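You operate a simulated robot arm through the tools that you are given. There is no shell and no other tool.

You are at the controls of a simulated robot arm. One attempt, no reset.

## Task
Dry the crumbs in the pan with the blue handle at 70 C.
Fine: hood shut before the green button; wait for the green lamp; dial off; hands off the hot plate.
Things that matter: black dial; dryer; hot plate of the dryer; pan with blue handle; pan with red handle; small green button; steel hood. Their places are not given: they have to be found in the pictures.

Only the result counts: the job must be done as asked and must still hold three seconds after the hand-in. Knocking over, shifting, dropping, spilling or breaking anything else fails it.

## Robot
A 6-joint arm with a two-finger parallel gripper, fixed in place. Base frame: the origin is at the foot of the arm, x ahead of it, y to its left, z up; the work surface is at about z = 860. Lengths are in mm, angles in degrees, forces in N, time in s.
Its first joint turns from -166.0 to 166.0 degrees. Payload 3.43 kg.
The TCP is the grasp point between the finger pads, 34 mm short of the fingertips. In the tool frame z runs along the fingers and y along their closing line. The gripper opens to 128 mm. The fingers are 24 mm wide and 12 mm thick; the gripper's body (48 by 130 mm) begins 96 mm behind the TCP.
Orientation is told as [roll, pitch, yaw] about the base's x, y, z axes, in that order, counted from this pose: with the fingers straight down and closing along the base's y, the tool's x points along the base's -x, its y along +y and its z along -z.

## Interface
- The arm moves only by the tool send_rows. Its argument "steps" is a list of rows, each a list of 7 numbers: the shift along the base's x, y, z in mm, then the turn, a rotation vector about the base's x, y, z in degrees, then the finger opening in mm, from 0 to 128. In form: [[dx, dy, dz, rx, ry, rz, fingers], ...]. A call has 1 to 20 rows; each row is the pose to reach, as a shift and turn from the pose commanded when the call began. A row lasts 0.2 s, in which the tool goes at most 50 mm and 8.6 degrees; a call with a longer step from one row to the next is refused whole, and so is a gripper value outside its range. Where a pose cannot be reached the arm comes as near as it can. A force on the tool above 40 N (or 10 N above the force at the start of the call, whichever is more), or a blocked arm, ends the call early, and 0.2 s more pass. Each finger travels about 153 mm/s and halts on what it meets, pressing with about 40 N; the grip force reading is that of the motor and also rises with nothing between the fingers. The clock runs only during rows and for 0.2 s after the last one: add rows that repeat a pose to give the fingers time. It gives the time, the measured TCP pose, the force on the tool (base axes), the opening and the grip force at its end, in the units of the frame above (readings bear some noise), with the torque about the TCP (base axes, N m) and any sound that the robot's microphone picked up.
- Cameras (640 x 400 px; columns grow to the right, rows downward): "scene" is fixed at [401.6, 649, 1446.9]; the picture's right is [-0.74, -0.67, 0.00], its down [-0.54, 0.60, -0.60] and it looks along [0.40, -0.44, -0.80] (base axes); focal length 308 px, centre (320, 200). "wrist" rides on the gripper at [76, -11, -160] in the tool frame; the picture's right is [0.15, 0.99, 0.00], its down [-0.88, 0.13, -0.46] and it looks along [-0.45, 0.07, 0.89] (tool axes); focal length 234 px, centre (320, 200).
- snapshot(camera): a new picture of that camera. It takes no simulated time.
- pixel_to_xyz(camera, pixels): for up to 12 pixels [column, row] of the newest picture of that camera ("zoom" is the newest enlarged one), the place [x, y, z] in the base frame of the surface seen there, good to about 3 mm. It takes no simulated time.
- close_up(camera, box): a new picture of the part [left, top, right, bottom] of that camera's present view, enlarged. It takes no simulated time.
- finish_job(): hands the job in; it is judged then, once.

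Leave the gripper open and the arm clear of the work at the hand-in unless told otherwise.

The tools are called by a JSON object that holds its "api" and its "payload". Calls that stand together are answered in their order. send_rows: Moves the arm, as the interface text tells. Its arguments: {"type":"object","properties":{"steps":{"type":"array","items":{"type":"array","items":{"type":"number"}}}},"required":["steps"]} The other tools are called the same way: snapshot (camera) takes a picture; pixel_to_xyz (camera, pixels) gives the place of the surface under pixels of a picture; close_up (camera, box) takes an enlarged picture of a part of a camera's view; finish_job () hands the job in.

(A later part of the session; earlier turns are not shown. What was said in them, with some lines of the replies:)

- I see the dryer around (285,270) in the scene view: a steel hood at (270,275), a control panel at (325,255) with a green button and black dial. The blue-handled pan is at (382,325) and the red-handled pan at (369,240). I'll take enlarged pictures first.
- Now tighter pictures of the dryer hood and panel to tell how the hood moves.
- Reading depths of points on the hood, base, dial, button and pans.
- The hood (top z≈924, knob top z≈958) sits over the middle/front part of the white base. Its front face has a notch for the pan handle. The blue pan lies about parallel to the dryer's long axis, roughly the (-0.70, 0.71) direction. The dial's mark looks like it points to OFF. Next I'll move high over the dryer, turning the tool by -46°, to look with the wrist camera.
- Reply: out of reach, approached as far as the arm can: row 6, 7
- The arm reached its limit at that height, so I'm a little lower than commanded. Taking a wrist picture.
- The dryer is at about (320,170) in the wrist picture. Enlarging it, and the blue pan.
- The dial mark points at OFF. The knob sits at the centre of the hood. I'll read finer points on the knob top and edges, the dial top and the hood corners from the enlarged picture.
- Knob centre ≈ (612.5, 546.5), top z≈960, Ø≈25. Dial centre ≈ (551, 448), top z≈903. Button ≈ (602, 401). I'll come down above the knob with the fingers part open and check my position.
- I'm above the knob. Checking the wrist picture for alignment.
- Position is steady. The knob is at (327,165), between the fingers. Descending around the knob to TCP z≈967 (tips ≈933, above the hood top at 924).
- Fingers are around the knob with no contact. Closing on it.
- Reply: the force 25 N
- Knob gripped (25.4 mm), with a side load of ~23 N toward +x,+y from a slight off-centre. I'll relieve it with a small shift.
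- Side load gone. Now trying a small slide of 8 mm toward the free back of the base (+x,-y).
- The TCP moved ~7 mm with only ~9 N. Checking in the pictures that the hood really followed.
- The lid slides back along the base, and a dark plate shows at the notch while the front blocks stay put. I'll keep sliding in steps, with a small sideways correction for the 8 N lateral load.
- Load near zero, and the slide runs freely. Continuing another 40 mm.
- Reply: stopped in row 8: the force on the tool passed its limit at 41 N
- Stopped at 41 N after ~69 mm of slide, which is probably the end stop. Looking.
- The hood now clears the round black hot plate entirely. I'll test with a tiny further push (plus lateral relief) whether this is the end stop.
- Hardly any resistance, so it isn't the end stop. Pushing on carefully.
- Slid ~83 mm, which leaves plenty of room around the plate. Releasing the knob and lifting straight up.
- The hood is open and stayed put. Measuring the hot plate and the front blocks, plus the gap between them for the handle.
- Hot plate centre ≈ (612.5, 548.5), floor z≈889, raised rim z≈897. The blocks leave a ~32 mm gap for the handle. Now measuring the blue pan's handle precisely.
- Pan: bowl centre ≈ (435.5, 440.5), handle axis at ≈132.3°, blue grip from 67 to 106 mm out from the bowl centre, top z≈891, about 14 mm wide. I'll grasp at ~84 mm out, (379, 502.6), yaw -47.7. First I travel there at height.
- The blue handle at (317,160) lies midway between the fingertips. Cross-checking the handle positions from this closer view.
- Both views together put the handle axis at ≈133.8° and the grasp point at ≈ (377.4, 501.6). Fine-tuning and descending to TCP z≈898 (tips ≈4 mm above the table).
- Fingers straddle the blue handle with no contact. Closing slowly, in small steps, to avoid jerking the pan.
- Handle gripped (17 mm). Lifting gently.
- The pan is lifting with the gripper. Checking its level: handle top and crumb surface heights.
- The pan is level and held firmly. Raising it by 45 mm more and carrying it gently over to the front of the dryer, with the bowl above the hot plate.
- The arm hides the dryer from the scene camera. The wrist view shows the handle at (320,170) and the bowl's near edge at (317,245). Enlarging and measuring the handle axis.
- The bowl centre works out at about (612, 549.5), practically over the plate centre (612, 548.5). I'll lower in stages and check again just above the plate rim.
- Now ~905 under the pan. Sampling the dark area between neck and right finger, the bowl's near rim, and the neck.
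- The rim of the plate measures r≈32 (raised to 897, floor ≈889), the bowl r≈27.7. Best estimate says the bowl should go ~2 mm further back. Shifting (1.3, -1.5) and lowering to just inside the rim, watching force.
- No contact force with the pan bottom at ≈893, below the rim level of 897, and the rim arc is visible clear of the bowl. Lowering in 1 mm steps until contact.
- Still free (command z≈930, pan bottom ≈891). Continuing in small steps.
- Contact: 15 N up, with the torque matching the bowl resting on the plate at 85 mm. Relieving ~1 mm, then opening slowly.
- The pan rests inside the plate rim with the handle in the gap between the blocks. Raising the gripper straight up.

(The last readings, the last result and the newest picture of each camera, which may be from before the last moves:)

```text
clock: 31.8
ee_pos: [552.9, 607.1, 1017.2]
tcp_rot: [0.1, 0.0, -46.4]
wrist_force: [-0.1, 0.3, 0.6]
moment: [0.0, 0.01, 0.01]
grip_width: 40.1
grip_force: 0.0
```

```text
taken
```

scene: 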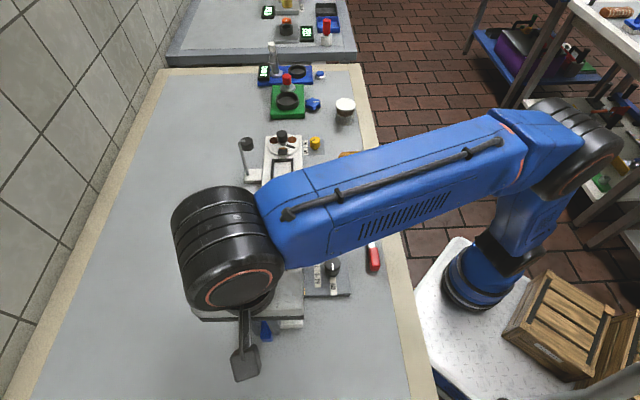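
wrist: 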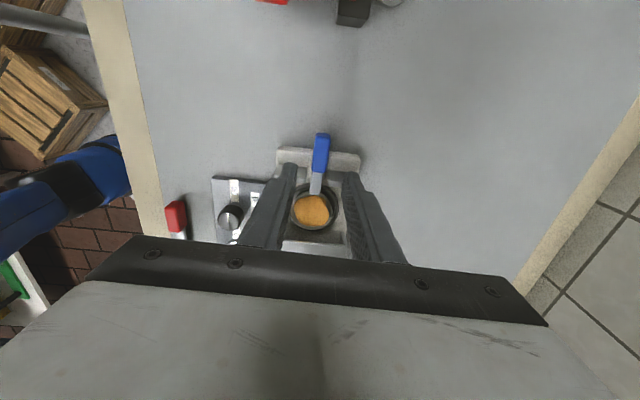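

The pan is in place. Now going to the hood knob, last at (672, 488), staying at z≈1017.

{"api": "send_rows", "payload": {"steps": [[30, -30, 0, 0, 0, 0.4, 50], [60, -60, 0, 0, 0, 0.4, 60], [90, -90, 0, 0, 0, 0.4, 65], [119, -119, 0, 0, 0, 0.4, 65], [119, -119, 0, 0, 0, 0.4, 65]]}}

{"api": "snapshot", "payload": {"camera": "wrist"}}

{"api": "close_up", "payload": {"camera": "scene", "box": [200, 180, 360, 340]}}

```text
clock: 33.0
ee_pos: [671.9, 485.6, 1017.1]
tcp_rot: [0.1, 0.1, -46.1]
wrist_force: [0.1, 0.3, -1.0]
moment: [-0.03, -0.02, -0.01]
grip_width: 64.9
grip_force: 0.1
```

```text
taken
```

wrist: 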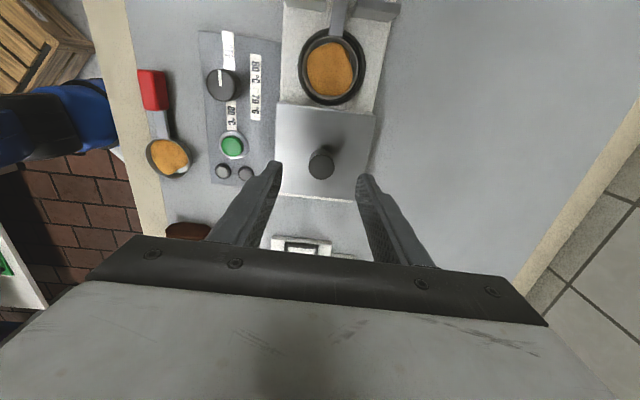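

```text
2.50 times, centred on (280, 260) of scene
```

zoom: 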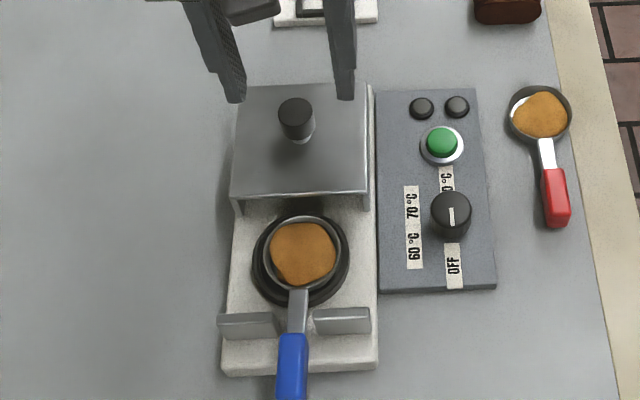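

The pan sits level inside the plate. The knob at (321,164) is ~3 px off the earlier release view, so I correct by (0.5, 3.0) and descend to the knob.

{"api": "send_rows", "payload": {"steps": [[0.5, 3, -15, 0, 0, 0, 65], [0.5, 3, -35, 0, 0, 0, 65], [0.5, 3, -49, 0, 0, 0, 65], [0.5, 3, -49, 0, 0, 0, 45], [0.5, 3, -49, 0, 0, 0, 34], [0.5, 3, -49, 0, 0, 0, 28], [0.5, 3, -49, 0, 0, 0, 22], [0.5, 3, -49, 0, 0, 0, 15], [0.5, 3, -49, 0, 0, 0, 15]]}}

```text
clock: 35.0
ee_pos: [672.0, 490.5, 969.2]
tcp_rot: [0.1, 0.0, -46.1]
wrist_force: [-18.8, -16.9, -9.7]
moment: [-0.26, 0.28, -0.07]
grip_width: 29.5
grip_force: 13.0
```

Side load of 25 N toward -x,-y: I'm off-centre by ~2 mm. Relieving.

{"api": "send_rows", "payload": {"steps": [[-0.7, -0.7, 0, 0, 0, 0, 15], [-1.3, -1.3, 0, 0, 0, 0, 15], [-1.3, -1.3, 0, 0, 0, 0, 15], [-1.3, -1.3, 0, 0, 0, 0, 15]]}}

```text
clock: 36.0
ee_pos: [672.1, 489.0, 968.2]
tcp_rot: [0.2, 0.0, -46.1]
wrist_force: [-13.7, -13.8, -5.7]
moment: [-0.21, 0.29, -0.03]
grip_width: 26.1
grip_force: 10.0
```

{"api": "send_rows", "payload": {"steps": [[-0.6, -0.6, 0, 0, 0, 0, 15], [-1.0, -1.0, 0, 0, 0, 0, 15], [-1.0, -1.0, 0, 0, 0, 0, 15]]}}

```text
clock: 36.8
ee_pos: [670.4, 488.4, 968.1]
tcp_rot: [0.2, 0.0, -46.0]
wrist_force: [2.6, 0.9, 0.2]
moment: [-0.11, 0.0, -0.07]
grip_width: 25.6
grip_force: 45.6
```

Gripped cleanly now. Sliding the hood forward (shut direction) in stages: first 20 mm.

{"api": "send_rows", "payload": {"steps": [[-2.1, 2.1, 0, 0, 0, 0, 15], [-4.6, 4.6, 0, 0, 0, 0, 15], [-7.1, 7.1, 0, 0, 0, 0, 15], [-9.6, 9.6, 0, 0, 0, 0, 15], [-12.1, 12.1, 0, 0, 0, 0, 15], [-14.2, 14.2, 0, 0, 0, 0, 15]]}}

```text
clock: 38.2
ee_pos: [655.9, 502.7, 968.4]
tcp_rot: [0.1, 0.0, -46.2]
wrist_force: [-1.3, -1.6, -8.2]
moment: [0.08, 0.17, 0.02]
grip_width: 25.3
grip_force: 45.4
```

Light loads (8 N downward on the tool, lowering 0.5 mm). Continuing 30 mm.

{"api": "send_rows", "payload": {"steps": [[-3, 3, -0.5, 0, 0, 0, 15], [-6, 6, -0.5, 0, 0, 0, 15], [-9, 9, -0.5, 0, 0, 0, 15], [-12, 12, -0.5, 0, 0, 0, 15], [-15, 15, -0.5, 0, 0, 0, 15], [-18, 18, -0.5, 0, 0, 0, 15], [-21, 21, -0.5, 0, 0, 0, 15]]}}

{"api": "close_up", "payload": {"camera": "scene", "box": [200, 180, 360, 340]}}

```text
clock: 39.8
ee_pos: [634.4, 524.5, 968.1]
tcp_rot: [0.1, -0.1, -46.2]
wrist_force: [13.8, 13.0, 21.0]
moment: [0.09, -0.13, 0.03]
grip_width: 25.6
grip_force: 44.7
```

```text
2.50 times, centred on (280, 260) of scene
```

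zoom: 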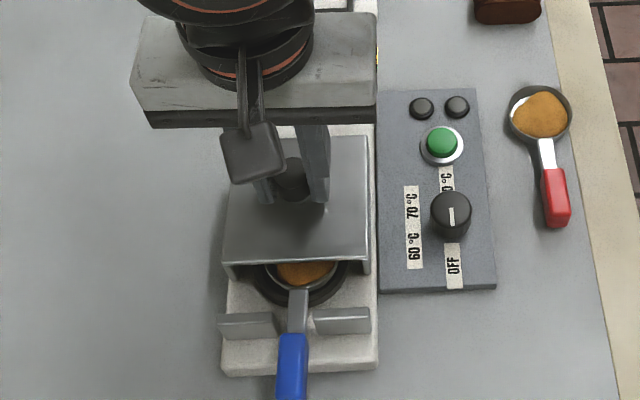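

Hood half shut and passing over the pan fine. Relieving the lateral (+x,+y) and vertical loads, then continuing.

{"api": "send_rows", "payload": {"steps": [[0.4, 0.4, 0.5, 0, 0, 0, 15], [0.8, 0.8, 1.0, 0, 0, 0, 15], [-1.2, 2.8, 1.0, 0, 0, 0, 15], [-3.7, 5.3, 1.0, 0, 0, 0, 15], [-6.2, 7.8, 1.0, 0, 0, 0, 15], [-8.2, 9.8, 1.0, 0, 0, 0, 15]]}}

```text
clock: 41.2
ee_pos: [626.5, 533.8, 968.5]
tcp_rot: [0.0, 0.0, -46.1]
wrist_force: [-18.2, -19.3, -20.7]
moment: [-0.29, 0.31, -0.07]
grip_width: 25.4
grip_force: 45.0
```

Overcorrected; the joint is stiff. Going back by half and continuing.

{"api": "send_rows", "payload": {"steps": [[-0.4, -0.4, -0.5, 0, 0, 0, 15], [-0.45, -0.45, -0.5, 0, 0, 0, 15], [-0.45, -0.45, -0.5, 0, 0, 0, 15]]}}

```text
clock: 42.0
ee_pos: [626.3, 533.9, 968.9]
tcp_rot: [0.1, 0.0, -46.1]
wrist_force: [-16.7, -16.2, -14.1]
moment: [-0.59, 0.21, -0.06]
grip_width: 25.5
grip_force: 44.9
```

{"api": "send_rows", "payload": {"steps": [[-0.3, -0.3, -0.3, 0, 0, 0, 15], [-0.6, -0.6, -0.6, 0, 0, 0, 15], [-0.6, -0.6, -0.6, 0, 0, 0, 15]]}}

```text
clock: 42.8
ee_pos: [626.9, 532.8, 968.4]
tcp_rot: [0.2, 0.0, -46.1]
wrist_force: [-7.3, -6.7, -4.6]
moment: [-0.15, 0.3, -0.06]
grip_width: 25.8
grip_force: 44.9
```

Loads down to ~10 N. ~19 mm remain to the shut position. Moving 12 mm more.

{"api": "send_rows", "payload": {"steps": [[-1.9, 1.5, -0.2, 0, 0, 0, 15], [-3.6, 3.2, -0.2, 0, 0, 0, 15], [-5.3, 4.9, -0.2, 0, 0, 0, 15], [-7.0, 6.6, -0.2, 0, 0, 0, 15], [-8.7, 8.3, -0.2, 0, 0, 0, 15]]}}

```text
clock: 44.0
ee_pos: [617.3, 542.7, 968.4]
tcp_rot: [0.4, 0.0, -46.2]
wrist_force: [14.2, 15.4, 18.4]
moment: [0.08, -0.19, -0.02]
grip_width: 25.6
grip_force: 45.0
```

Near the end: about 6 mm left. Relieving slightly and pushing in small steps to the stop.

{"api": "send_rows", "payload": {"steps": [[0.4, 0.4, 0.4, 0, 0, 0, 15], [-0.5, 1.3, 0.4, 0, 0, 0, 15], [-1.4, 2.2, 0.4, 0, 0, 0, 15], [-2.3, 3.1, 0.4, 0, 0, 0, 15], [-3.2, 4.0, 0.4, 0, 0, 0, 15], [-4.0, 4.8, 0.4, 0, 0, 0, 15]]}}

{"api": "close_up", "payload": {"camera": "scene", "box": [220, 230, 320, 330]}}

```text
clock: 45.5
ee_pos: [613.8, 546.1, 968.5]
tcp_rot: [0.4, 0.0, -46.1]
wrist_force: [2.0, 7.0, 1.7]
moment: [-0.22, -0.06, -0.03]
grip_width: 25.7
grip_force: 45.4
stopped in row 6: the force on the tool passed its limit at 40 N (the readings are from after the stop); the commanded pose is now the measured one
```

```text
4.00 times, centred on (270, 280) of scene
```

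zoom: 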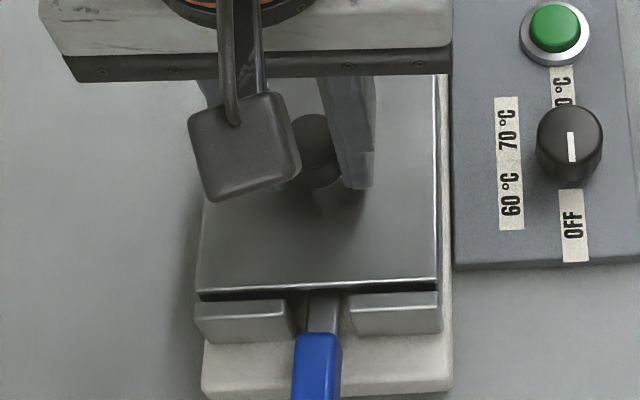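

Stopped at 40 N at nearly the original shut position. The gap to the front blocks looks ~1 mm larger than at the start, so I'll push a little more.

{"api": "send_rows", "payload": {"steps": [[-0.4, 0.5, 0, 0, 0, 0, 15], [-0.8, 1.0, 0, 0, 0, 0, 15], [-1.2, 1.5, 0, 0, 0, 0, 15], [-1.6, 2.0, 0, 0, 0, 0, 15]]}}

{"api": "close_up", "payload": {"camera": "scene", "box": [225, 205, 355, 335]}}

```text
clock: 46.5
ee_pos: [612.8, 547.5, 968.4]
tcp_rot: [0.2, -0.1, -46.2]
wrist_force: [4.5, 2.8, 2.8]
moment: [0.1, 0.15, 0.0]
grip_width: 25.7
grip_force: 45.6
```

```text
3.08 times, centred on (290, 270) of scene
```

zoom: 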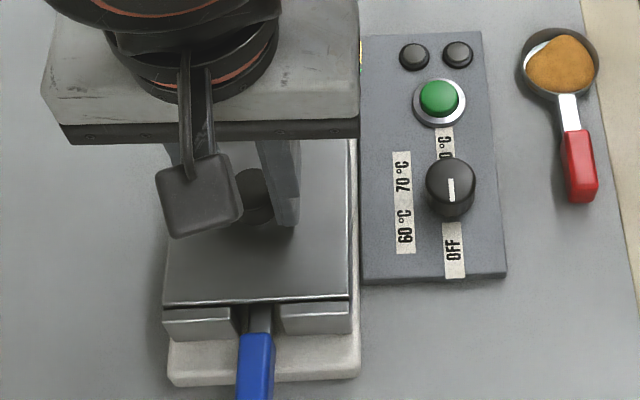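

The hood now matches the original shut picture. A small extra push to verify that it's against its stop.

{"api": "send_rows", "payload": {"steps": [[-0.5, 0.5, 0, 0, 0, 0, 15], [-1.0, 1.0, 0, 0, 0, 0, 15], [-1.3, 1.3, 0, 0, 0, 0, 15]]}}

```text
clock: 47.3
ee_pos: [611.6, 549.3, 967.6]
tcp_rot: [0.2, 0.1, -46.2]
wrist_force: [14.2, -15.4, 1.5]
moment: [-0.44, -0.19, -0.13]
grip_width: 25.6
grip_force: 45.2
```

Now 21 N straight back along the slide axis: the hood is against its stop, fully shut. Releasing and going up.

{"api": "send_rows", "payload": {"steps": [[0.4, -0.4, 0, 0, 0, 0, 15], [0.4, -0.4, 0, 0, 0, 0, 40], [0.4, -0.4, 0, 0, 0, 0, 60], [0.4, -0.4, 0, 0, 0, 0, 60], [0.4, -0.4, 20, 0, 0, 0, 60], [0.4, -0.4, 50, 0, 0, 0, 60]]}}

{"api": "close_up", "payload": {"camera": "scene", "box": [225, 205, 355, 335]}}

{"api": "snapshot", "payload": {"camera": "wrist"}}

```text
clock: 48.7
ee_pos: [612.2, 548.6, 1018.5]
tcp_rot: [0.2, 0.0, -46.1]
wrist_force: [-0.4, 0.1, 0.2]
moment: [0.01, 0.0, 0.02]
grip_width: 60.2
grip_force: 0.1
```

```text
3.08 times, centred on (290, 270) of scene
```

zoom: 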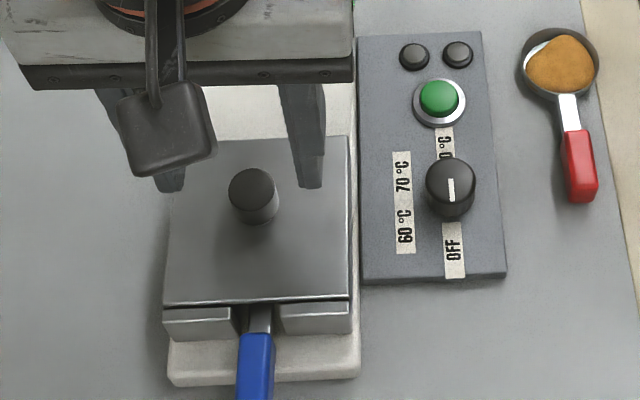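

```text
taken
```

wrist: 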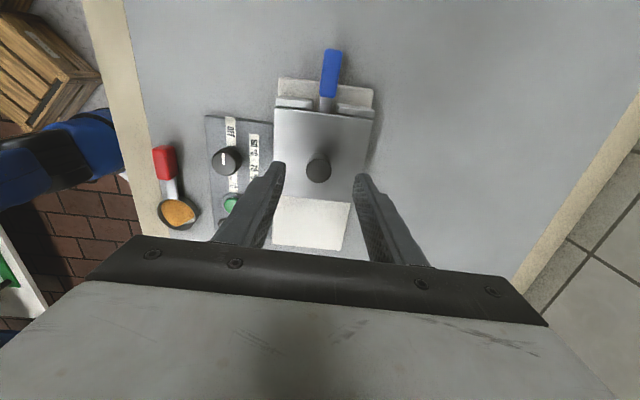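

The hood is shut just as at the start, with the handle out through the gap. Next is the dial, centre ≈ (551, 448). OFF→70 is 120° clockwise (seen from above). I'll move above the dial and turn the tool to about +60° yaw so the turn can run from +60 to -60.

{"api": "send_rows", "payload": {"steps": [[-10, -16, 0, 0, 0, 8.2, 55], [-20, -32, 0, 0, 0, 16.4, 50], [-30, -48, 0, 0, 0, 24.6, 50], [-40, -64, 0, 0, 0, 32.8, 50], [-50, -80, 0, 0, 0, 41, 50], [-61, -100.6, 0, 0, 0, 49.2, 50], [-61, -100.6, 0, 0, 0, 57.4, 50], [-61, -100.6, 0, 0, 0, 65.6, 50], [-61, -100.6, 0, 0, 0, 73.8, 50], [-61, -100.6, 0, 0, 0, 82, 50], [-61, -100.6, 0, 0, 0, 90.2, 50], [-61, -100.6, 0, 0, 0, 98.4, 50], [-61, -100.6, 0, 0, 0, 106, 50], [-61, -100.6, 0, 0, 0, 106, 50]]}}

{"api": "snapshot", "payload": {"camera": "wrist"}}

{"api": "snapshot", "payload": {"camera": "scene"}}

```text
clock: 51.7
ee_pos: [550.4, 447.4, 1017.9]
tcp_rot: [0.3, 0.0, 59.9]
wrist_force: [0.0, 0.2, 0.5]
moment: [0.01, -0.05, 0.05]
grip_width: 50.0
grip_force: 0.0
```

```text
taken
```

wrist: 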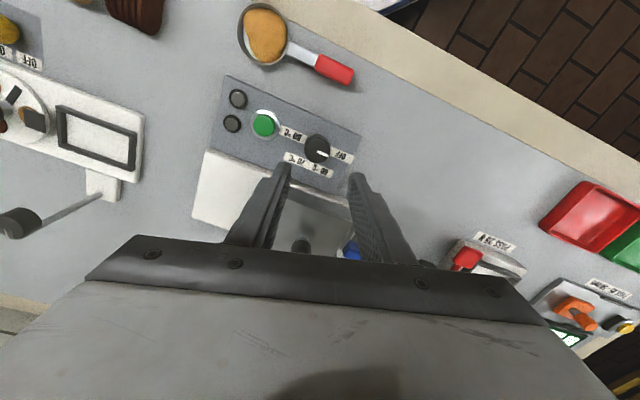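

```text
taken
```

scene: 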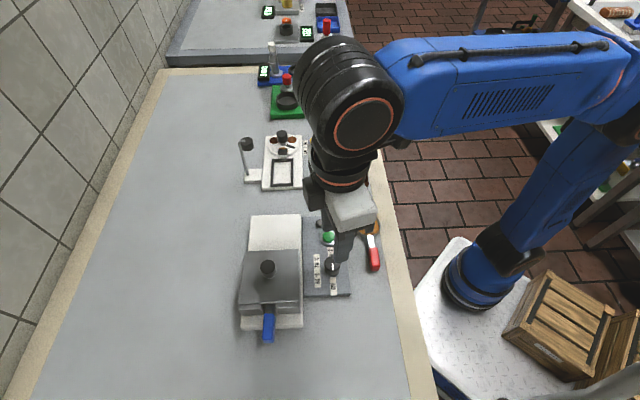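

Yaw +60 reached. The dial is at (318,148), between the fingertips. Zooming to measure its centre.

{"api": "close_up", "payload": {"camera": "wrist", "box": [270, 100, 370, 200]}}

{"api": "pixel_to_xyz", "payload": {"camera": "zoom", "pixels": [[305, 192], [285, 192], [325, 192], [305, 172], [305, 212], [312, 195], [298, 190]]}}

```text
4.00 times, centred on (320, 150) of wrist
```

zoom: 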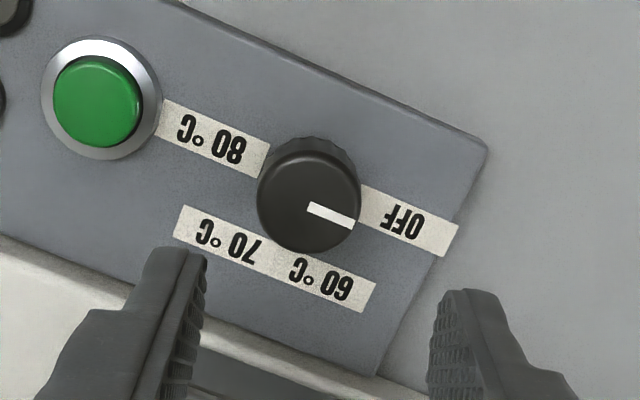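

```text
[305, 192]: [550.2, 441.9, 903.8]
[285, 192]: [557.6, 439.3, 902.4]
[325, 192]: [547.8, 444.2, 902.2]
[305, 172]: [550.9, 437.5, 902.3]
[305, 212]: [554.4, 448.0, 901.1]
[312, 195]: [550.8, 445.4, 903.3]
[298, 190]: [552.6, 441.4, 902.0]
```

The mark clearly points to OFF. 60, 70 and 80 follow clockwise at 60°, 120° and 180°. The averaged dial centre is ≈ (551.2, 447). Descending to TCP z≈912 (tips ≈878, panel 872.5).

{"api": "send_rows", "payload": {"steps": [[0.8, -0.4, -35, 0, 0, 0, 50], [0.8, -0.4, -70, 0, 0, 0, 50], [0.8, -0.4, -95, 0, 0, 0, 50], [0.8, -0.4, -106, 0, 0, 0, 50], [0.8, -0.4, -106, 0, 0, 0, 50]]}}

{"api": "snapshot", "payload": {"camera": "wrist"}}

{"api": "close_up", "payload": {"camera": "scene", "box": [280, 205, 380, 305]}}

```text
clock: 52.9
ee_pos: [550.5, 446.6, 910.4]
tcp_rot: [0.3, -0.1, 60.0]
wrist_force: [0.0, 0.1, 0.3]
moment: [-0.02, 0.0, 0.0]
grip_width: 50.0
grip_force: 0.0
```

```text
taken
```

wrist: 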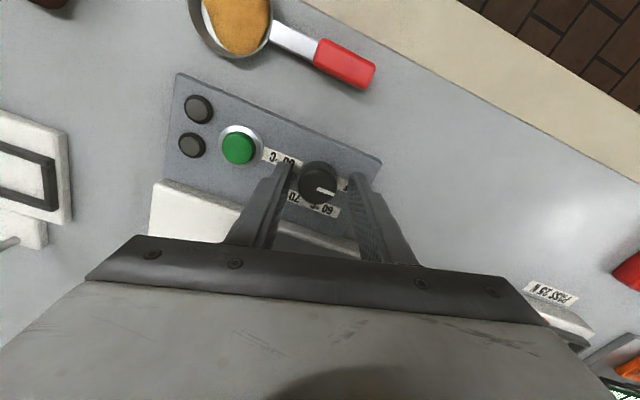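

```text
4.00 times, centred on (330, 255) of scene
```

zoom: 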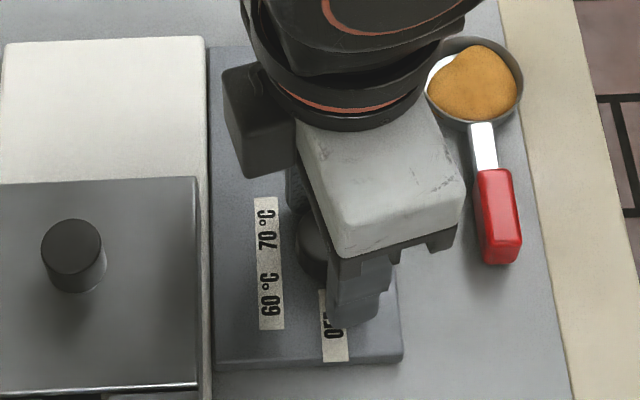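

The dial is between the fingers. Closing slowly.

{"api": "send_rows", "payload": {"steps": [[0, 0, 0, 0, 0, 0, 40], [0, 0, 0, 0, 0, 0, 34], [0, 0, 0, 0, 0, 0, 30], [0, 0, 0, 0, 0, 0, 27], [0, 0, 0, 0, 0, 0, 24], [0, 0, 0, 0, 0, 0, 20], [0, 0, 0, 0, 0, 0, 20]]}}

```text
clock: 54.5
ee_pos: [553.1, 446.6, 912.1]
tcp_rot: [0.2, 0.0, 59.7]
wrist_force: [21.9, -10.0, 1.9]
moment: [-0.31, -0.67, -0.02]
grip_width: 33.4
grip_force: 11.5
```

One finger touched first (width 33.4, force toward +x,-y), so the dial centre is ~3.5 mm toward (+0.87,-0.5). Shifting that way while closing.

{"api": "send_rows", "payload": {"steps": [[0.9, -0.5, 0, 0, 0, 0, 36], [1.8, -1.0, 0, 0, 0, 0, 34], [2.6, -1.5, 0, 0, 0, 0, 30], [2.6, -1.5, 0, 0, 0, 0, 26], [2.6, -1.5, 0, 0, 0, 0, 20], [2.6, -1.5, 0, 0, 0, 0, 20]]}}

```text
clock: 55.9
ee_pos: [553.6, 445.8, 912.6]
tcp_rot: [0.4, 0.1, 59.9]
wrist_force: [-13.2, 0.4, -4.3]
moment: [-0.03, -0.03, -0.06]
grip_width: 31.2
grip_force: 45.2
```

Dial gripped (Ø≈31, grip force 45). Small relief, then a first turn of -24° to see how the loads behave.

{"api": "send_rows", "payload": {"steps": [[-0.4, 0.1, 0, 0, 0, 0, 20], [-0.4, 0.1, 0, 0, 0, -6, 20], [-0.4, 0.1, 0, 0, 0, -12, 20], [-0.4, 0.1, 0, 0, 0, -18, 20], [-0.4, 0.1, 0, 0, 0, -24, 20]]}}

{"api": "snapshot", "payload": {"camera": "wrist"}}

```text
clock: 57.1
ee_pos: [552.3, 446.2, 911.7]
tcp_rot: [0.2, 0.1, 35.8]
wrist_force: [-3.8, 12.1, -1.9]
moment: [-0.33, 0.37, 0.01]
grip_width: 31.5
grip_force: 45.1
```

```text
taken
```

wrist: 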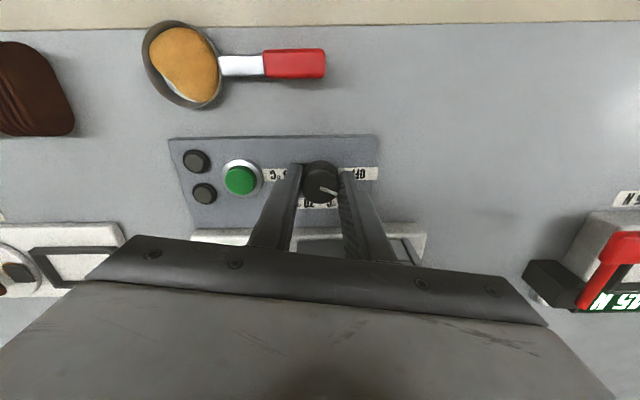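

The dial turns with the fingers, with tiny torque. Continuing with small relief along the force.

{"api": "send_rows", "payload": {"steps": [[-0.2, 0.4, 0, 0, 0, 0, 20], [-0.2, 0.4, 0, 0, 0, -7, 20], [-0.2, 0.4, 0, 0, 0, -14, 20], [-0.2, 0.4, 0, 0, 0, -21, 20], [-0.2, 0.4, 0, 0, 0, -28, 20]]}}

```text
clock: 58.3
ee_pos: [552.7, 445.9, 912.5]
tcp_rot: [0.2, 0.1, 7.8]
wrist_force: [-2.1, 0.7, -0.2]
moment: [-0.55, -0.19, 0.0]
grip_width: 31.3
grip_force: 45.1
```

Low loads (52° turned so far). Continuing another 34°.

{"api": "send_rows", "payload": {"steps": [[0, 0, 0, 0, 0, -7, 20], [0, 0, 0, 0, 0, -14, 20], [0, 0, 0, 0, 0, -21, 20], [0, 0, 0, 0, 0, -28, 20], [0, 0, 0, 0, 0, -34, 20]]}}

{"api": "close_up", "payload": {"camera": "wrist", "box": [260, 130, 380, 230]}}

```text
clock: 59.5
ee_pos: [553.3, 446.1, 912.2]
tcp_rot: [0.2, 0.0, -26.2]
wrist_force: [-12.1, -15.8, -21.3]
moment: [-0.1, 0.94, 0.01]
grip_width: 31.4
grip_force: 44.9
```

```text
4.00 times, centred on (320, 180) of wrist
```

zoom: 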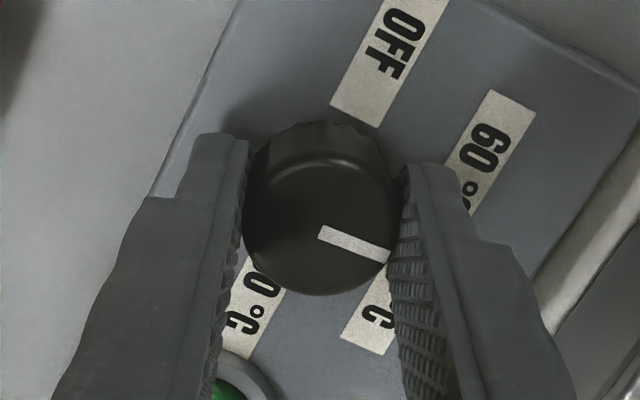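

86° turned. The mark is between 60 and 70 now. Relieving and turning the last 34°.

{"api": "send_rows", "payload": {"steps": [[-0.3, -0.4, -0.5, 0, 0, 0, 20], [-0.3, -0.4, -0.5, 0, 0, -7, 20], [-0.3, -0.4, -0.5, 0, 0, -14, 20], [-0.3, -0.4, -0.5, 0, 0, -21, 20], [-0.3, -0.4, -0.5, 0, 0, -28, 20], [-0.3, -0.4, -0.5, 0, 0, -34, 20], [-0.3, -0.4, -0.5, 0, 0, -34, 20]]}}

{"api": "close_up", "payload": {"camera": "wrist", "box": [260, 130, 380, 230]}}

```text
clock: 61.1
ee_pos: [551.9, 444.9, 913.0]
tcp_rot: [0.1, 0.0, -60.2]
wrist_force: [-13.3, -19.6, -16.3]
moment: [-0.18, 0.74, 0.0]
grip_width: 31.4
grip_force: 44.7
```

```text
4.00 times, centred on (320, 180) of wrist
```

zoom: 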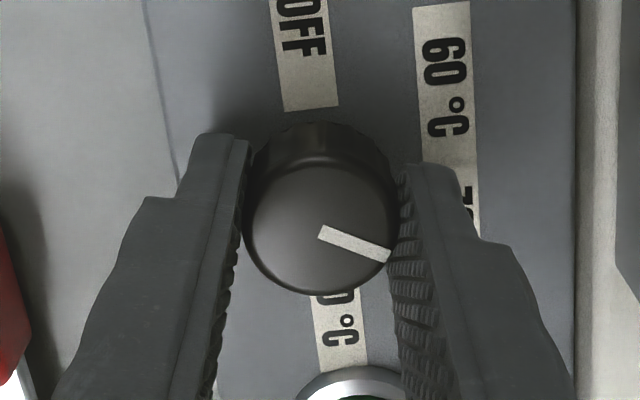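

The mark now points ~120° clockwise from OFF, toward 70. Relieving, opening and rising, then checking.

{"api": "send_rows", "payload": {"steps": [[-0.3, -0.5, -0.3, 0, 0, 0, 20], [-0.3, -0.5, -0.3, 0, 0, 0, 20], [-0.3, -0.5, -0.3, 0, 0, 0, 36], [-0.3, -0.5, -0.3, 0, 0, 0, 50], [-0.3, -0.5, -0.3, 0, 0, 0, 50], [-0.3, -0.5, 20, 0, 0, 0, 50], [-0.3, -0.5, 60, 0, 0, 0, 50], [-0.3, -0.5, 100, 0, 0, 0, 50]]}}

{"api": "close_up", "payload": {"camera": "wrist", "box": [260, 90, 380, 210]}}

{"api": "close_up", "payload": {"camera": "scene", "box": [280, 205, 380, 305]}}

```text
clock: 62.9
ee_pos: [554.7, 444.5, 1015.3]
tcp_rot: [0.2, 0.0, -60.2]
wrist_force: [0.6, 0.1, 0.5]
moment: [0.01, 0.03, 0.02]
grip_width: 49.9
grip_force: 0.0
```

```text
3.33 times, centred on (320, 150) of wrist
```

zoom: 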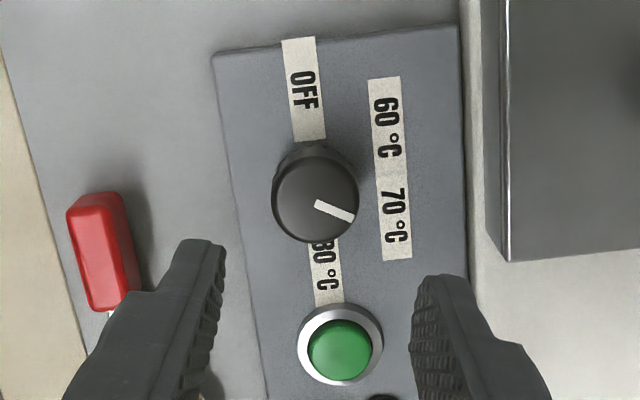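

```text
4.00 times, centred on (330, 255) of scene
```

zoom: 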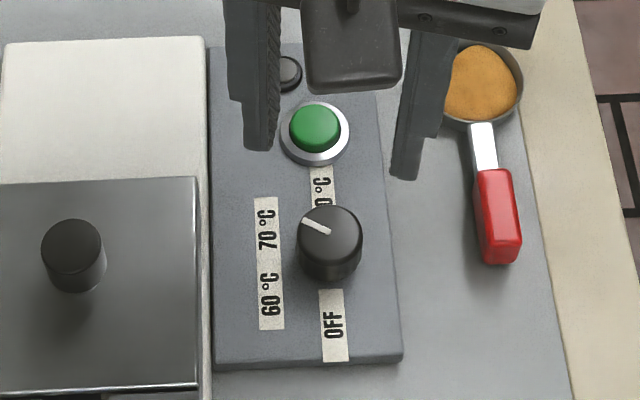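

The dial now points to 70 °C. Next the green button. Closing the fingers for pressing; first measuring button cap and ring in the scene close-up.

{"api": "pixel_to_xyz", "payload": {"camera": "zoom", "pixels": [[315, 125], [300, 125], [330, 125], [315, 110], [315, 145], [286, 140], [345, 140], [315, 160], [330, 235], [335, 160]]}}

{"api": "close_up", "payload": {"camera": "wrist", "box": [280, 150, 380, 230]}}

{"api": "pixel_to_xyz", "payload": {"camera": "zoom", "pixels": [[285, 240], [260, 240], [310, 240], [285, 215], [285, 265], [285, 275], [240, 240], [330, 240]]}}

```text
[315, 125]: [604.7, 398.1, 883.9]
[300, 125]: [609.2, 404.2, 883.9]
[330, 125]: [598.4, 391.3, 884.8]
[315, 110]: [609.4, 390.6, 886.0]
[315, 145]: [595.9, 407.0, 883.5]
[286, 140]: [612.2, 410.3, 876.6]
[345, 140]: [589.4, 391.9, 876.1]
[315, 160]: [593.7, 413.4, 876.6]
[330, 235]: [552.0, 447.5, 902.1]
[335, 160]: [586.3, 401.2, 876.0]
```

```text
5.00 times, centred on (330, 190) of wrist
```

zoom: 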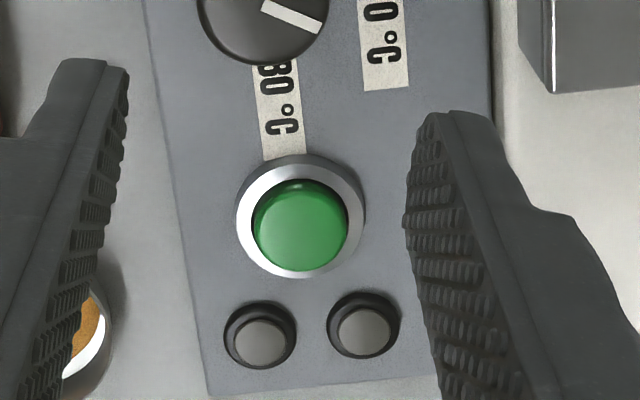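

```text
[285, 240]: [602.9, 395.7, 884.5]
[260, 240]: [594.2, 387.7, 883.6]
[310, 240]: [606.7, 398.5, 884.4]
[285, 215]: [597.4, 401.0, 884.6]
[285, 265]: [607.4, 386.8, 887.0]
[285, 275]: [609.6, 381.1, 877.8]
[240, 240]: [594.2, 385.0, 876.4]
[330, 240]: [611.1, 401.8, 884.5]
```

Button cap centre ≈ (603.5, 398.5), cap top z≈885, ring z≈876.5. Closing the fingers and moving above it.

{"api": "send_rows", "payload": {"steps": [[25, -23, 0, 0, 0, 0, 20], [49.5, -46, 0, 0, 0, 0, 0], [49.5, -46, -40, 0, 0, 0, 0], [49.5, -46, -65, 0, 0, 0, 0], [49.5, -46, -65, 0, 0, 0, 0]]}}

{"api": "snapshot", "payload": {"camera": "wrist"}}

{"api": "close_up", "payload": {"camera": "scene", "box": [280, 195, 380, 295]}}

```text
clock: 64.1
ee_pos: [603.6, 401.0, 947.2]
tcp_rot: [0.2, 0.2, -60.2]
wrist_force: [-0.1, -0.9, -0.1]
moment: [0.0, -0.02, 0.01]
grip_width: 0.0
grip_force: 33.3
```

```text
taken
```

wrist: 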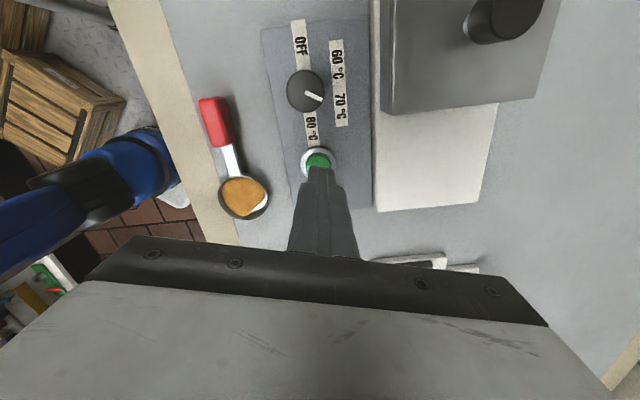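

```text
4.00 times, centred on (330, 245) of scene
```

zoom: 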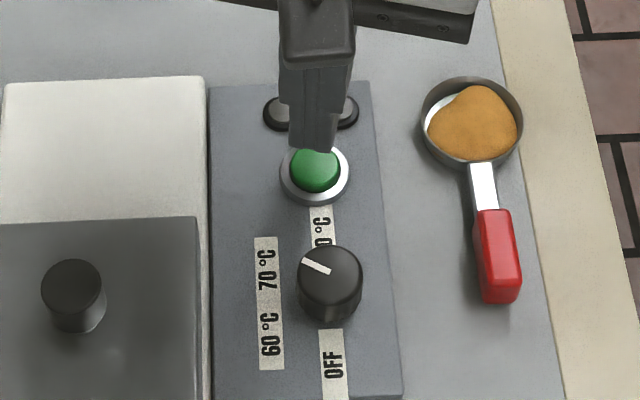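

Fingertips hover just above the cap, slightly toward the front. I shift (0.8, -2) and lower, then press in 1 mm steps.

{"api": "send_rows", "payload": {"steps": [[0.8, -2, -10, 0, 0, 0, 0], [0.8, -2, -20, 0, 0, 0, 0], [0.8, -2, -25, 0, 0, 0, 0], [0.8, -2, -27, 0, 0, 0, 0], [0.8, -2, -28, 0, 0, 0, 0], [0.8, -2, -29, 0, 0, 0, 0], [0.8, -2, -30, 0, 0, 0, 0]]}}

```text
clock: 65.7
ee_pos: [602.5, 397.0, 917.5]
tcp_rot: [0.1, 0.0, -60.1]
wrist_force: [-0.8, 0.4, 0.2]
moment: [0.01, -0.01, 0.02]
grip_width: 0.0
grip_force: 32.9
```

No contact yet (TCP 917.5). Continuing in 1 mm steps.

{"api": "send_rows", "payload": {"steps": [[0, 0, -1, 0, 0, 0, 0], [0, 0, -2, 0, 0, 0, 0], [0, 0, -3, 0, 0, 0, 0]]}}

{"api": "close_up", "payload": {"camera": "scene", "box": [280, 195, 380, 295]}}

```text
clock: 66.5
ee_pos: [603.2, 398.1, 913.4]
tcp_rot: [0.2, 0.0, -60.1]
wrist_force: [-0.3, -0.9, 1.0]
moment: [-0.03, 0.01, 0.02]
grip_width: 0.0
grip_force: 33.0
heard: click
```

```text
4.00 times, centred on (330, 245) of scene
```

zoom: 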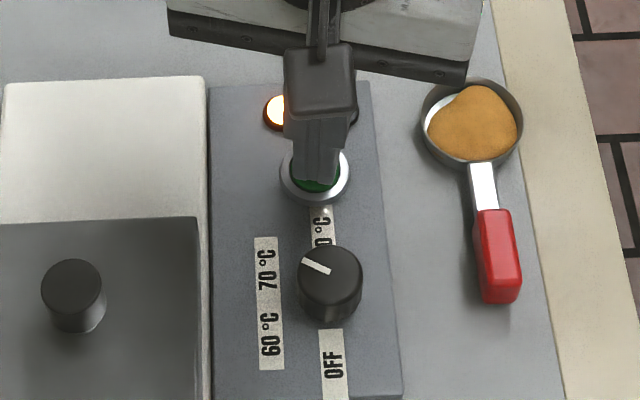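

Click heard, and the left lamp lit up orange: the drying run started. Lifting off the button.

{"api": "send_rows", "payload": {"steps": [[0, 0, 10, 0, 0, 0, 0], [0, 0, 40, 0, 0, 0, 0], [0, 0, 80, 0, 0, 0, 0], [0, 0, 100, 0, 0, 0, 20]]}}

{"api": "close_up", "payload": {"camera": "scene", "box": [280, 195, 380, 295]}}

```text
clock: 67.5
ee_pos: [603.0, 394.9, 1015.1]
tcp_rot: [0.2, 0.0, -60.2]
wrist_force: [-0.3, 0.0, -0.3]
moment: [0.0, -0.03, 0.02]
grip_width: 20.1
grip_force: 0.2
```

```text
4.00 times, centred on (330, 245) of scene
```

zoom: 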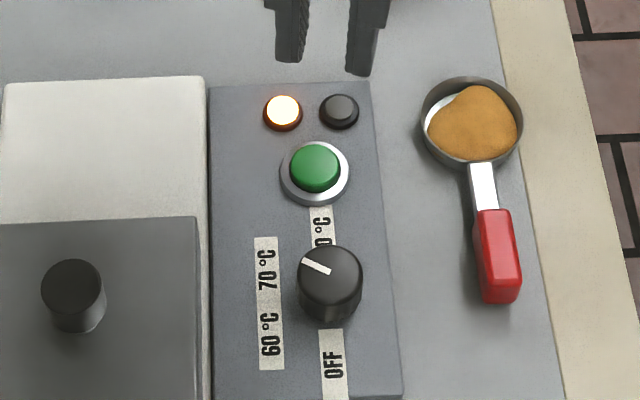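

The orange lamp (left) is on and the right lamp is still dark. Waiting here, where both lamps are visible.

{"api": "send_rows", "payload": {"steps": [[0, 0, 0, 0, 0, 0, 50], [0, 0, 0, 0, 0, 0, 50], [0, 0, 0, 0, 0, 0, 50], [0, 0, 0, 0, 0, 0, 50], [0, 0, 0, 0, 0, 0, 50], [0, 0, 0, 0, 0, 0, 50], [0, 0, 0, 0, 0, 0, 50], [0, 0, 0, 0, 0, 0, 50], [0, 0, 0, 0, 0, 0, 50], [0, 0, 0, 0, 0, 0, 50], [0, 0, 0, 0, 0, 0, 50], [0, 0, 0, 0, 0, 0, 50], [0, 0, 0, 0, 0, 0, 50], [0, 0, 0, 0, 0, 0, 50], [0, 0, 0, 0, 0, 0, 50], [0, 0, 0, 0, 0, 0, 50], [0, 0, 0, 0, 0, 0, 50], [0, 0, 0, 0, 0, 0, 50], [0, 0, 0, 0, 0, 0, 50], [0, 0, 0, 0, 0, 0, 50]]}}

{"api": "close_up", "payload": {"camera": "scene", "box": [280, 195, 380, 295]}}

```text
clock: 71.7
ee_pos: [601.9, 394.8, 1016.4]
tcp_rot: [0.2, 0.0, -60.1]
wrist_force: [0.3, 1.0, -0.1]
moment: [0.0, -0.03, -0.02]
grip_width: 50.1
grip_force: 0.0
```

```text
4.00 times, centred on (330, 245) of scene
```

zoom: 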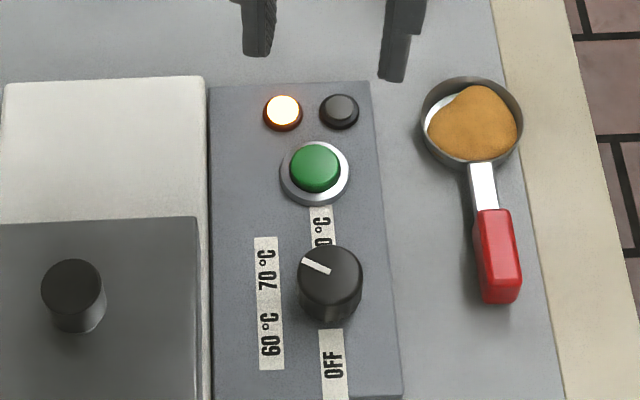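

Still orange only at 71.7 s. Waiting on.

{"api": "send_rows", "payload": {"steps": [[0, 0, 0, 0, 0, 0, 50], [0, 0, 0, 0, 0, 0, 50], [0, 0, 0, 0, 0, 0, 50], [0, 0, 0, 0, 0, 0, 50], [0, 0, 0, 0, 0, 0, 50], [0, 0, 0, 0, 0, 0, 50], [0, 0, 0, 0, 0, 0, 50], [0, 0, 0, 0, 0, 0, 50], [0, 0, 0, 0, 0, 0, 50], [0, 0, 0, 0, 0, 0, 50], [0, 0, 0, 0, 0, 0, 50], [0, 0, 0, 0, 0, 0, 50], [0, 0, 0, 0, 0, 0, 50], [0, 0, 0, 0, 0, 0, 50], [0, 0, 0, 0, 0, 0, 50], [0, 0, 0, 0, 0, 0, 50], [0, 0, 0, 0, 0, 0, 50], [0, 0, 0, 0, 0, 0, 50], [0, 0, 0, 0, 0, 0, 50], [0, 0, 0, 0, 0, 0, 50]]}}

{"api": "close_up", "payload": {"camera": "scene", "box": [280, 195, 380, 295]}}

```text
clock: 75.9
ee_pos: [601.6, 395.6, 1015.3]
tcp_rot: [0.2, 0.0, -60.1]
wrist_force: [0.4, -0.8, -0.2]
moment: [0.01, -0.04, -0.01]
grip_width: 50.1
grip_force: 0.0
```

```text
4.00 times, centred on (330, 245) of scene
```

zoom: 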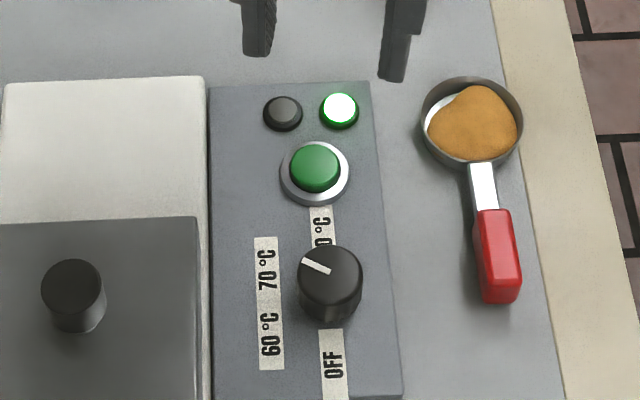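

The green lamp (right) is on at 75.9 s. Now turning the dial off: back to the exact dial position I released at (shift -50.3, +48, -102.3), yaw -60.

{"api": "send_rows", "payload": {"steps": [[-25, 24, 0, 0, 0, 0, 50], [-50.3, 48, 0, 0, 0, 0, 50], [-50.3, 48, -35, 0, 0, 0, 50], [-50.3, 48, -70, 0, 0, 0, 50], [-50.3, 48, -92, 0, 0, 0, 50], [-50.3, 48, -102.3, 0, 0, 0, 50], [-50.3, 48, -102.3, 0, 0, 0, 50]]}}

{"api": "close_up", "payload": {"camera": "wrist", "box": [260, 130, 380, 230]}}

```text
clock: 77.5
ee_pos: [550.7, 445.2, 912.0]
tcp_rot: [0.1, 0.0, -60.1]
wrist_force: [-0.7, 0.8, -0.5]
moment: [0.0, 0.02, -0.02]
grip_width: 49.9
grip_force: 0.0
```

```text
4.00 times, centred on (320, 180) of wrist
```

zoom: 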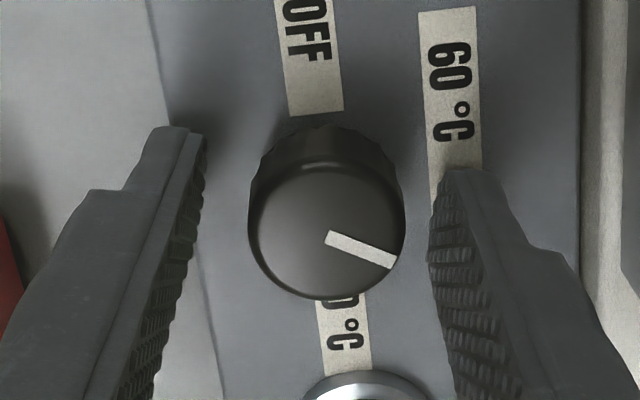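

Dial is ~1 mm right of centre; correcting by (0.8, 0.45) and closing slowly.

{"api": "send_rows", "payload": {"steps": [[0.8, 0.45, 0, 0, 0, 0, 42], [0.8, 0.45, 0, 0, 0, 0, 37], [0.8, 0.45, 0, 0, 0, 0, 34], [0.8, 0.45, 0, 0, 0, 0, 31], [0.8, 0.45, 0, 0, 0, 0, 28], [0.8, 0.45, 0, 0, 0, 0, 20], [0.8, 0.45, 0, 0, 0, 0, 20]]}}

```text
clock: 79.1
ee_pos: [552.2, 447.5, 911.5]
tcp_rot: [0.1, 0.1, -60.1]
wrist_force: [2.0, 0.1, 0.4]
moment: [-0.19, 0.26, 0.03]
grip_width: 31.6
grip_force: 45.7
```

Cleanly gripped (31.6 mm, almost no side load). Turning counter-clockwise 30° first.

{"api": "send_rows", "payload": {"steps": [[0, 0, 0, 0, 0, 6, 20], [0, 0, 0, 0, 0, 12, 20], [0, 0, 0, 0, 0, 18, 20], [0, 0, 0, 0, 0, 24, 20], [0, 0, 0, 0, 0, 30, 20]]}}

```text
clock: 80.3
ee_pos: [552.6, 446.4, 911.6]
tcp_rot: [0.2, 0.0, -30.1]
wrist_force: [-11.7, 1.4, 0.0]
moment: [-0.54, 0.44, 0.03]
grip_width: 31.2
grip_force: 44.8
```

{"api": "send_rows", "payload": {"steps": [[-0.3, 0.1, 0, 0, 0, 0, 20], [-0.3, 0.1, 0, 0, 0, 7, 20], [-0.3, 0.1, 0, 0, 0, 14, 20], [-0.3, 0.1, 0, 0, 0, 21, 20], [-0.3, 0.1, 0, 0, 0, 28, 20], [-0.3, 0.1, 0, 0, 0, 30, 20]]}}

```text
clock: 81.7
ee_pos: [552.1, 446.3, 910.7]
tcp_rot: [0.1, 0.1, -0.1]
wrist_force: [-20.4, -1.5, -8.2]
moment: [-0.29, -0.35, -0.02]
grip_width: 31.5
grip_force: 45.2
```

60° done. Relieving toward -x and turning on.

{"api": "send_rows", "payload": {"steps": [[-0.6, 0, -0.2, 0, 0, 0, 20], [-0.6, 0, -0.2, 0, 0, 7, 20], [-0.6, 0, -0.2, 0, 0, 14, 20], [-0.6, 0, -0.2, 0, 0, 21, 20], [-0.6, 0, -0.2, 0, 0, 28, 20], [-0.6, 0, -0.2, 0, 0, 30, 20]]}}

```text
clock: 83.1
ee_pos: [553.4, 446.1, 911.4]
tcp_rot: [0.2, 0.1, 29.8]
wrist_force: [-8.4, -9.6, -13.5]
moment: [-0.43, -0.24, 0.02]
grip_width: 31.2
grip_force: 44.7
```

90° done. Last 30°, with a slight relief.

{"api": "send_rows", "payload": {"steps": [[-0.2, -0.2, -0.3, 0, 0, 0, 20], [-0.2, -0.2, -0.3, 0, 0, 7, 20], [-0.2, -0.2, -0.3, 0, 0, 14, 20], [-0.2, -0.2, -0.3, 0, 0, 21, 20], [-0.2, -0.2, -0.3, 0, 0, 28, 20], [-0.2, -0.2, -0.3, 0, 0, 30, 20], [-0.2, -0.2, -0.3, 0, 0, 30, 20]]}}

{"api": "close_up", "payload": {"camera": "wrist", "box": [260, 130, 380, 230]}}

```text
clock: 84.7
ee_pos: [552.0, 446.1, 911.2]
tcp_rot: [0.2, 0.0, 59.8]
wrist_force: [10.5, -2.5, 2.4]
moment: [-0.14, -0.57, -0.75]
grip_width: 31.5
grip_force: 44.9
```

```text
4.00 times, centred on (320, 180) of wrist
```

zoom: 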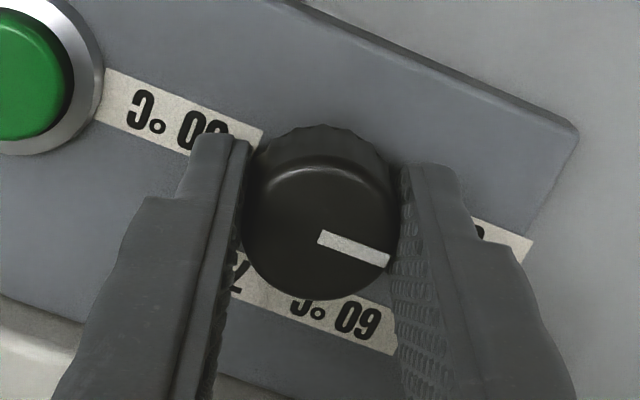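

A counter-torque of -0.75 N m: the dial is at its OFF stop. Releasing and rising.

{"api": "send_rows", "payload": {"steps": [[0.2, 0, 0, 0, 0, -0.5, 20], [0.2, 0, 0, 0, 0, -0.5, 36], [0.2, 0, 0, 0, 0, -0.5, 50], [0.2, 0, 0, 0, 0, -0.5, 50], [0.2, 0, 20, 0, 0, -0.5, 50], [0.2, 0, 60, 0, 0, -0.5, 50], [0.2, 0, 105, 0, 0, -0.5, 50]]}}

{"api": "close_up", "payload": {"camera": "wrist", "box": [260, 90, 380, 210]}}

{"api": "close_up", "payload": {"camera": "scene", "box": [220, 195, 380, 355]}}

```text
clock: 86.3
ee_pos: [551.3, 445.6, 1017.0]
tcp_rot: [0.2, 0.1, 59.4]
wrist_force: [0.4, 0.7, -0.1]
moment: [-0.03, -0.01, -0.01]
grip_width: 50.2
grip_force: 0.0
```

```text
3.33 times, centred on (320, 150) of wrist
```

zoom: 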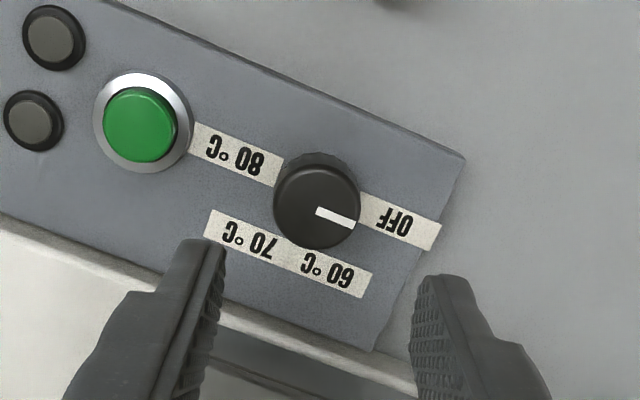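

```text
2.50 times, centred on (300, 275) of scene
```

zoom: 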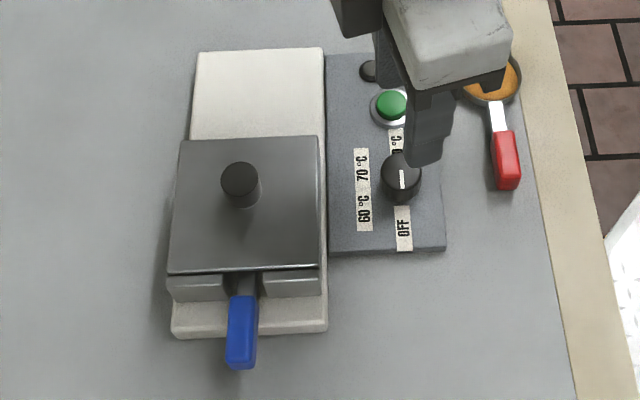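

The dial is at OFF, both lamps are out, the hood is shut, and the red pan is untouched. Moving the arm back clear to the starting area with the gripper open.

{"api": "send_rows", "payload": {"steps": [[0, 0, 30, 0, 0, -7, 60], [-10, -22, 60, 0, 0, -15, 75], [-22, -46, 90, 0, 0, -23, 90], [-35, -72, 95, 0, 0, -31, 110], [-48, -98, 98, 0, 0, -39, 128], [-60, -124, 100, 0, 0, -47, 128], [-73, -152, 100, 0, 0, -55, 128], [-73, -152, 100, 0, 0, -59, 128], [-73, -152, 100, 0, 0, -59, 128]]}}

{"api": "snapshot", "payload": {"camera": "scene"}}

{"api": "close_up", "payload": {"camera": "scene", "box": [220, 195, 400, 375]}}

```text
clock: 88.3
ee_pos: [479.9, 295.6, 1115.2]
tcp_rot: [0.2, 0.0, 0.3]
wrist_force: [-0.6, -0.6, 0.0]
moment: [0.02, 0.01, -0.02]
grip_width: 127.8
grip_force: 0.1
```

```text
taken
```

scene: 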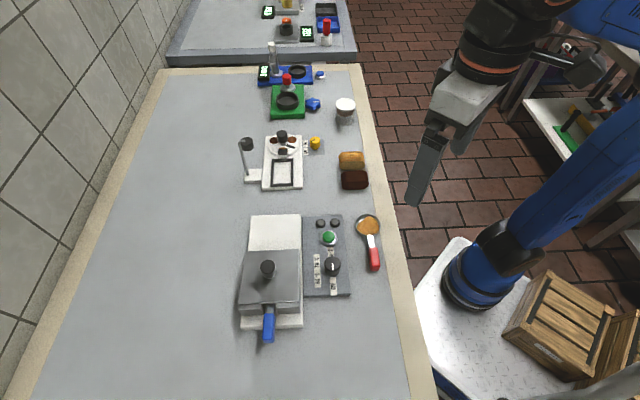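

```text
2.22 times, centred on (310, 285) of scene
```

zoom: 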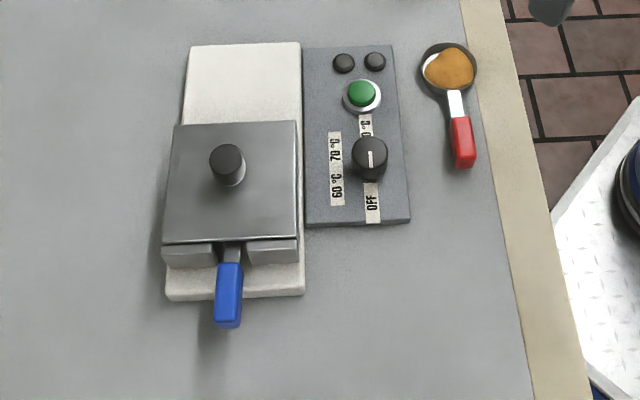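

The run is complete:
- The blue pan is in the dryer under the shut hood.
- It ran at 70 °C until the green lamp came on.
- The dial is back at OFF and the lamps are out.
- The other items are in place, and the arm is clear with the gripper open.

Handing in.

{"api": "finish_job", "payload": {}}

```text
The job is handed in.
```

The crumbs in the blue-handled pan went through one full drying run at 70 °C, and the job is handed in. I couldn't see the crumbs themselves afterwards, because the hood is shut over the pan.

- **Hood:** it was slid fully shut against its stop before the green button was pressed.
- **Green lamp:** the orange lamp came on at the button's click. I waited until the green lamp lit, about 9 seconds later, before touching the dial.
- **Dial:** it is back at OFF, and both lamps are out.
- **Hot plate:** only the pan touched it; the gripper stayed on the pan's handle.

The task didn't say where the pan should end up, so I left it on the plate under the shut hood. The red-handled pan and the other items look undisturbed, and the arm is back near its start position with the gripper open.
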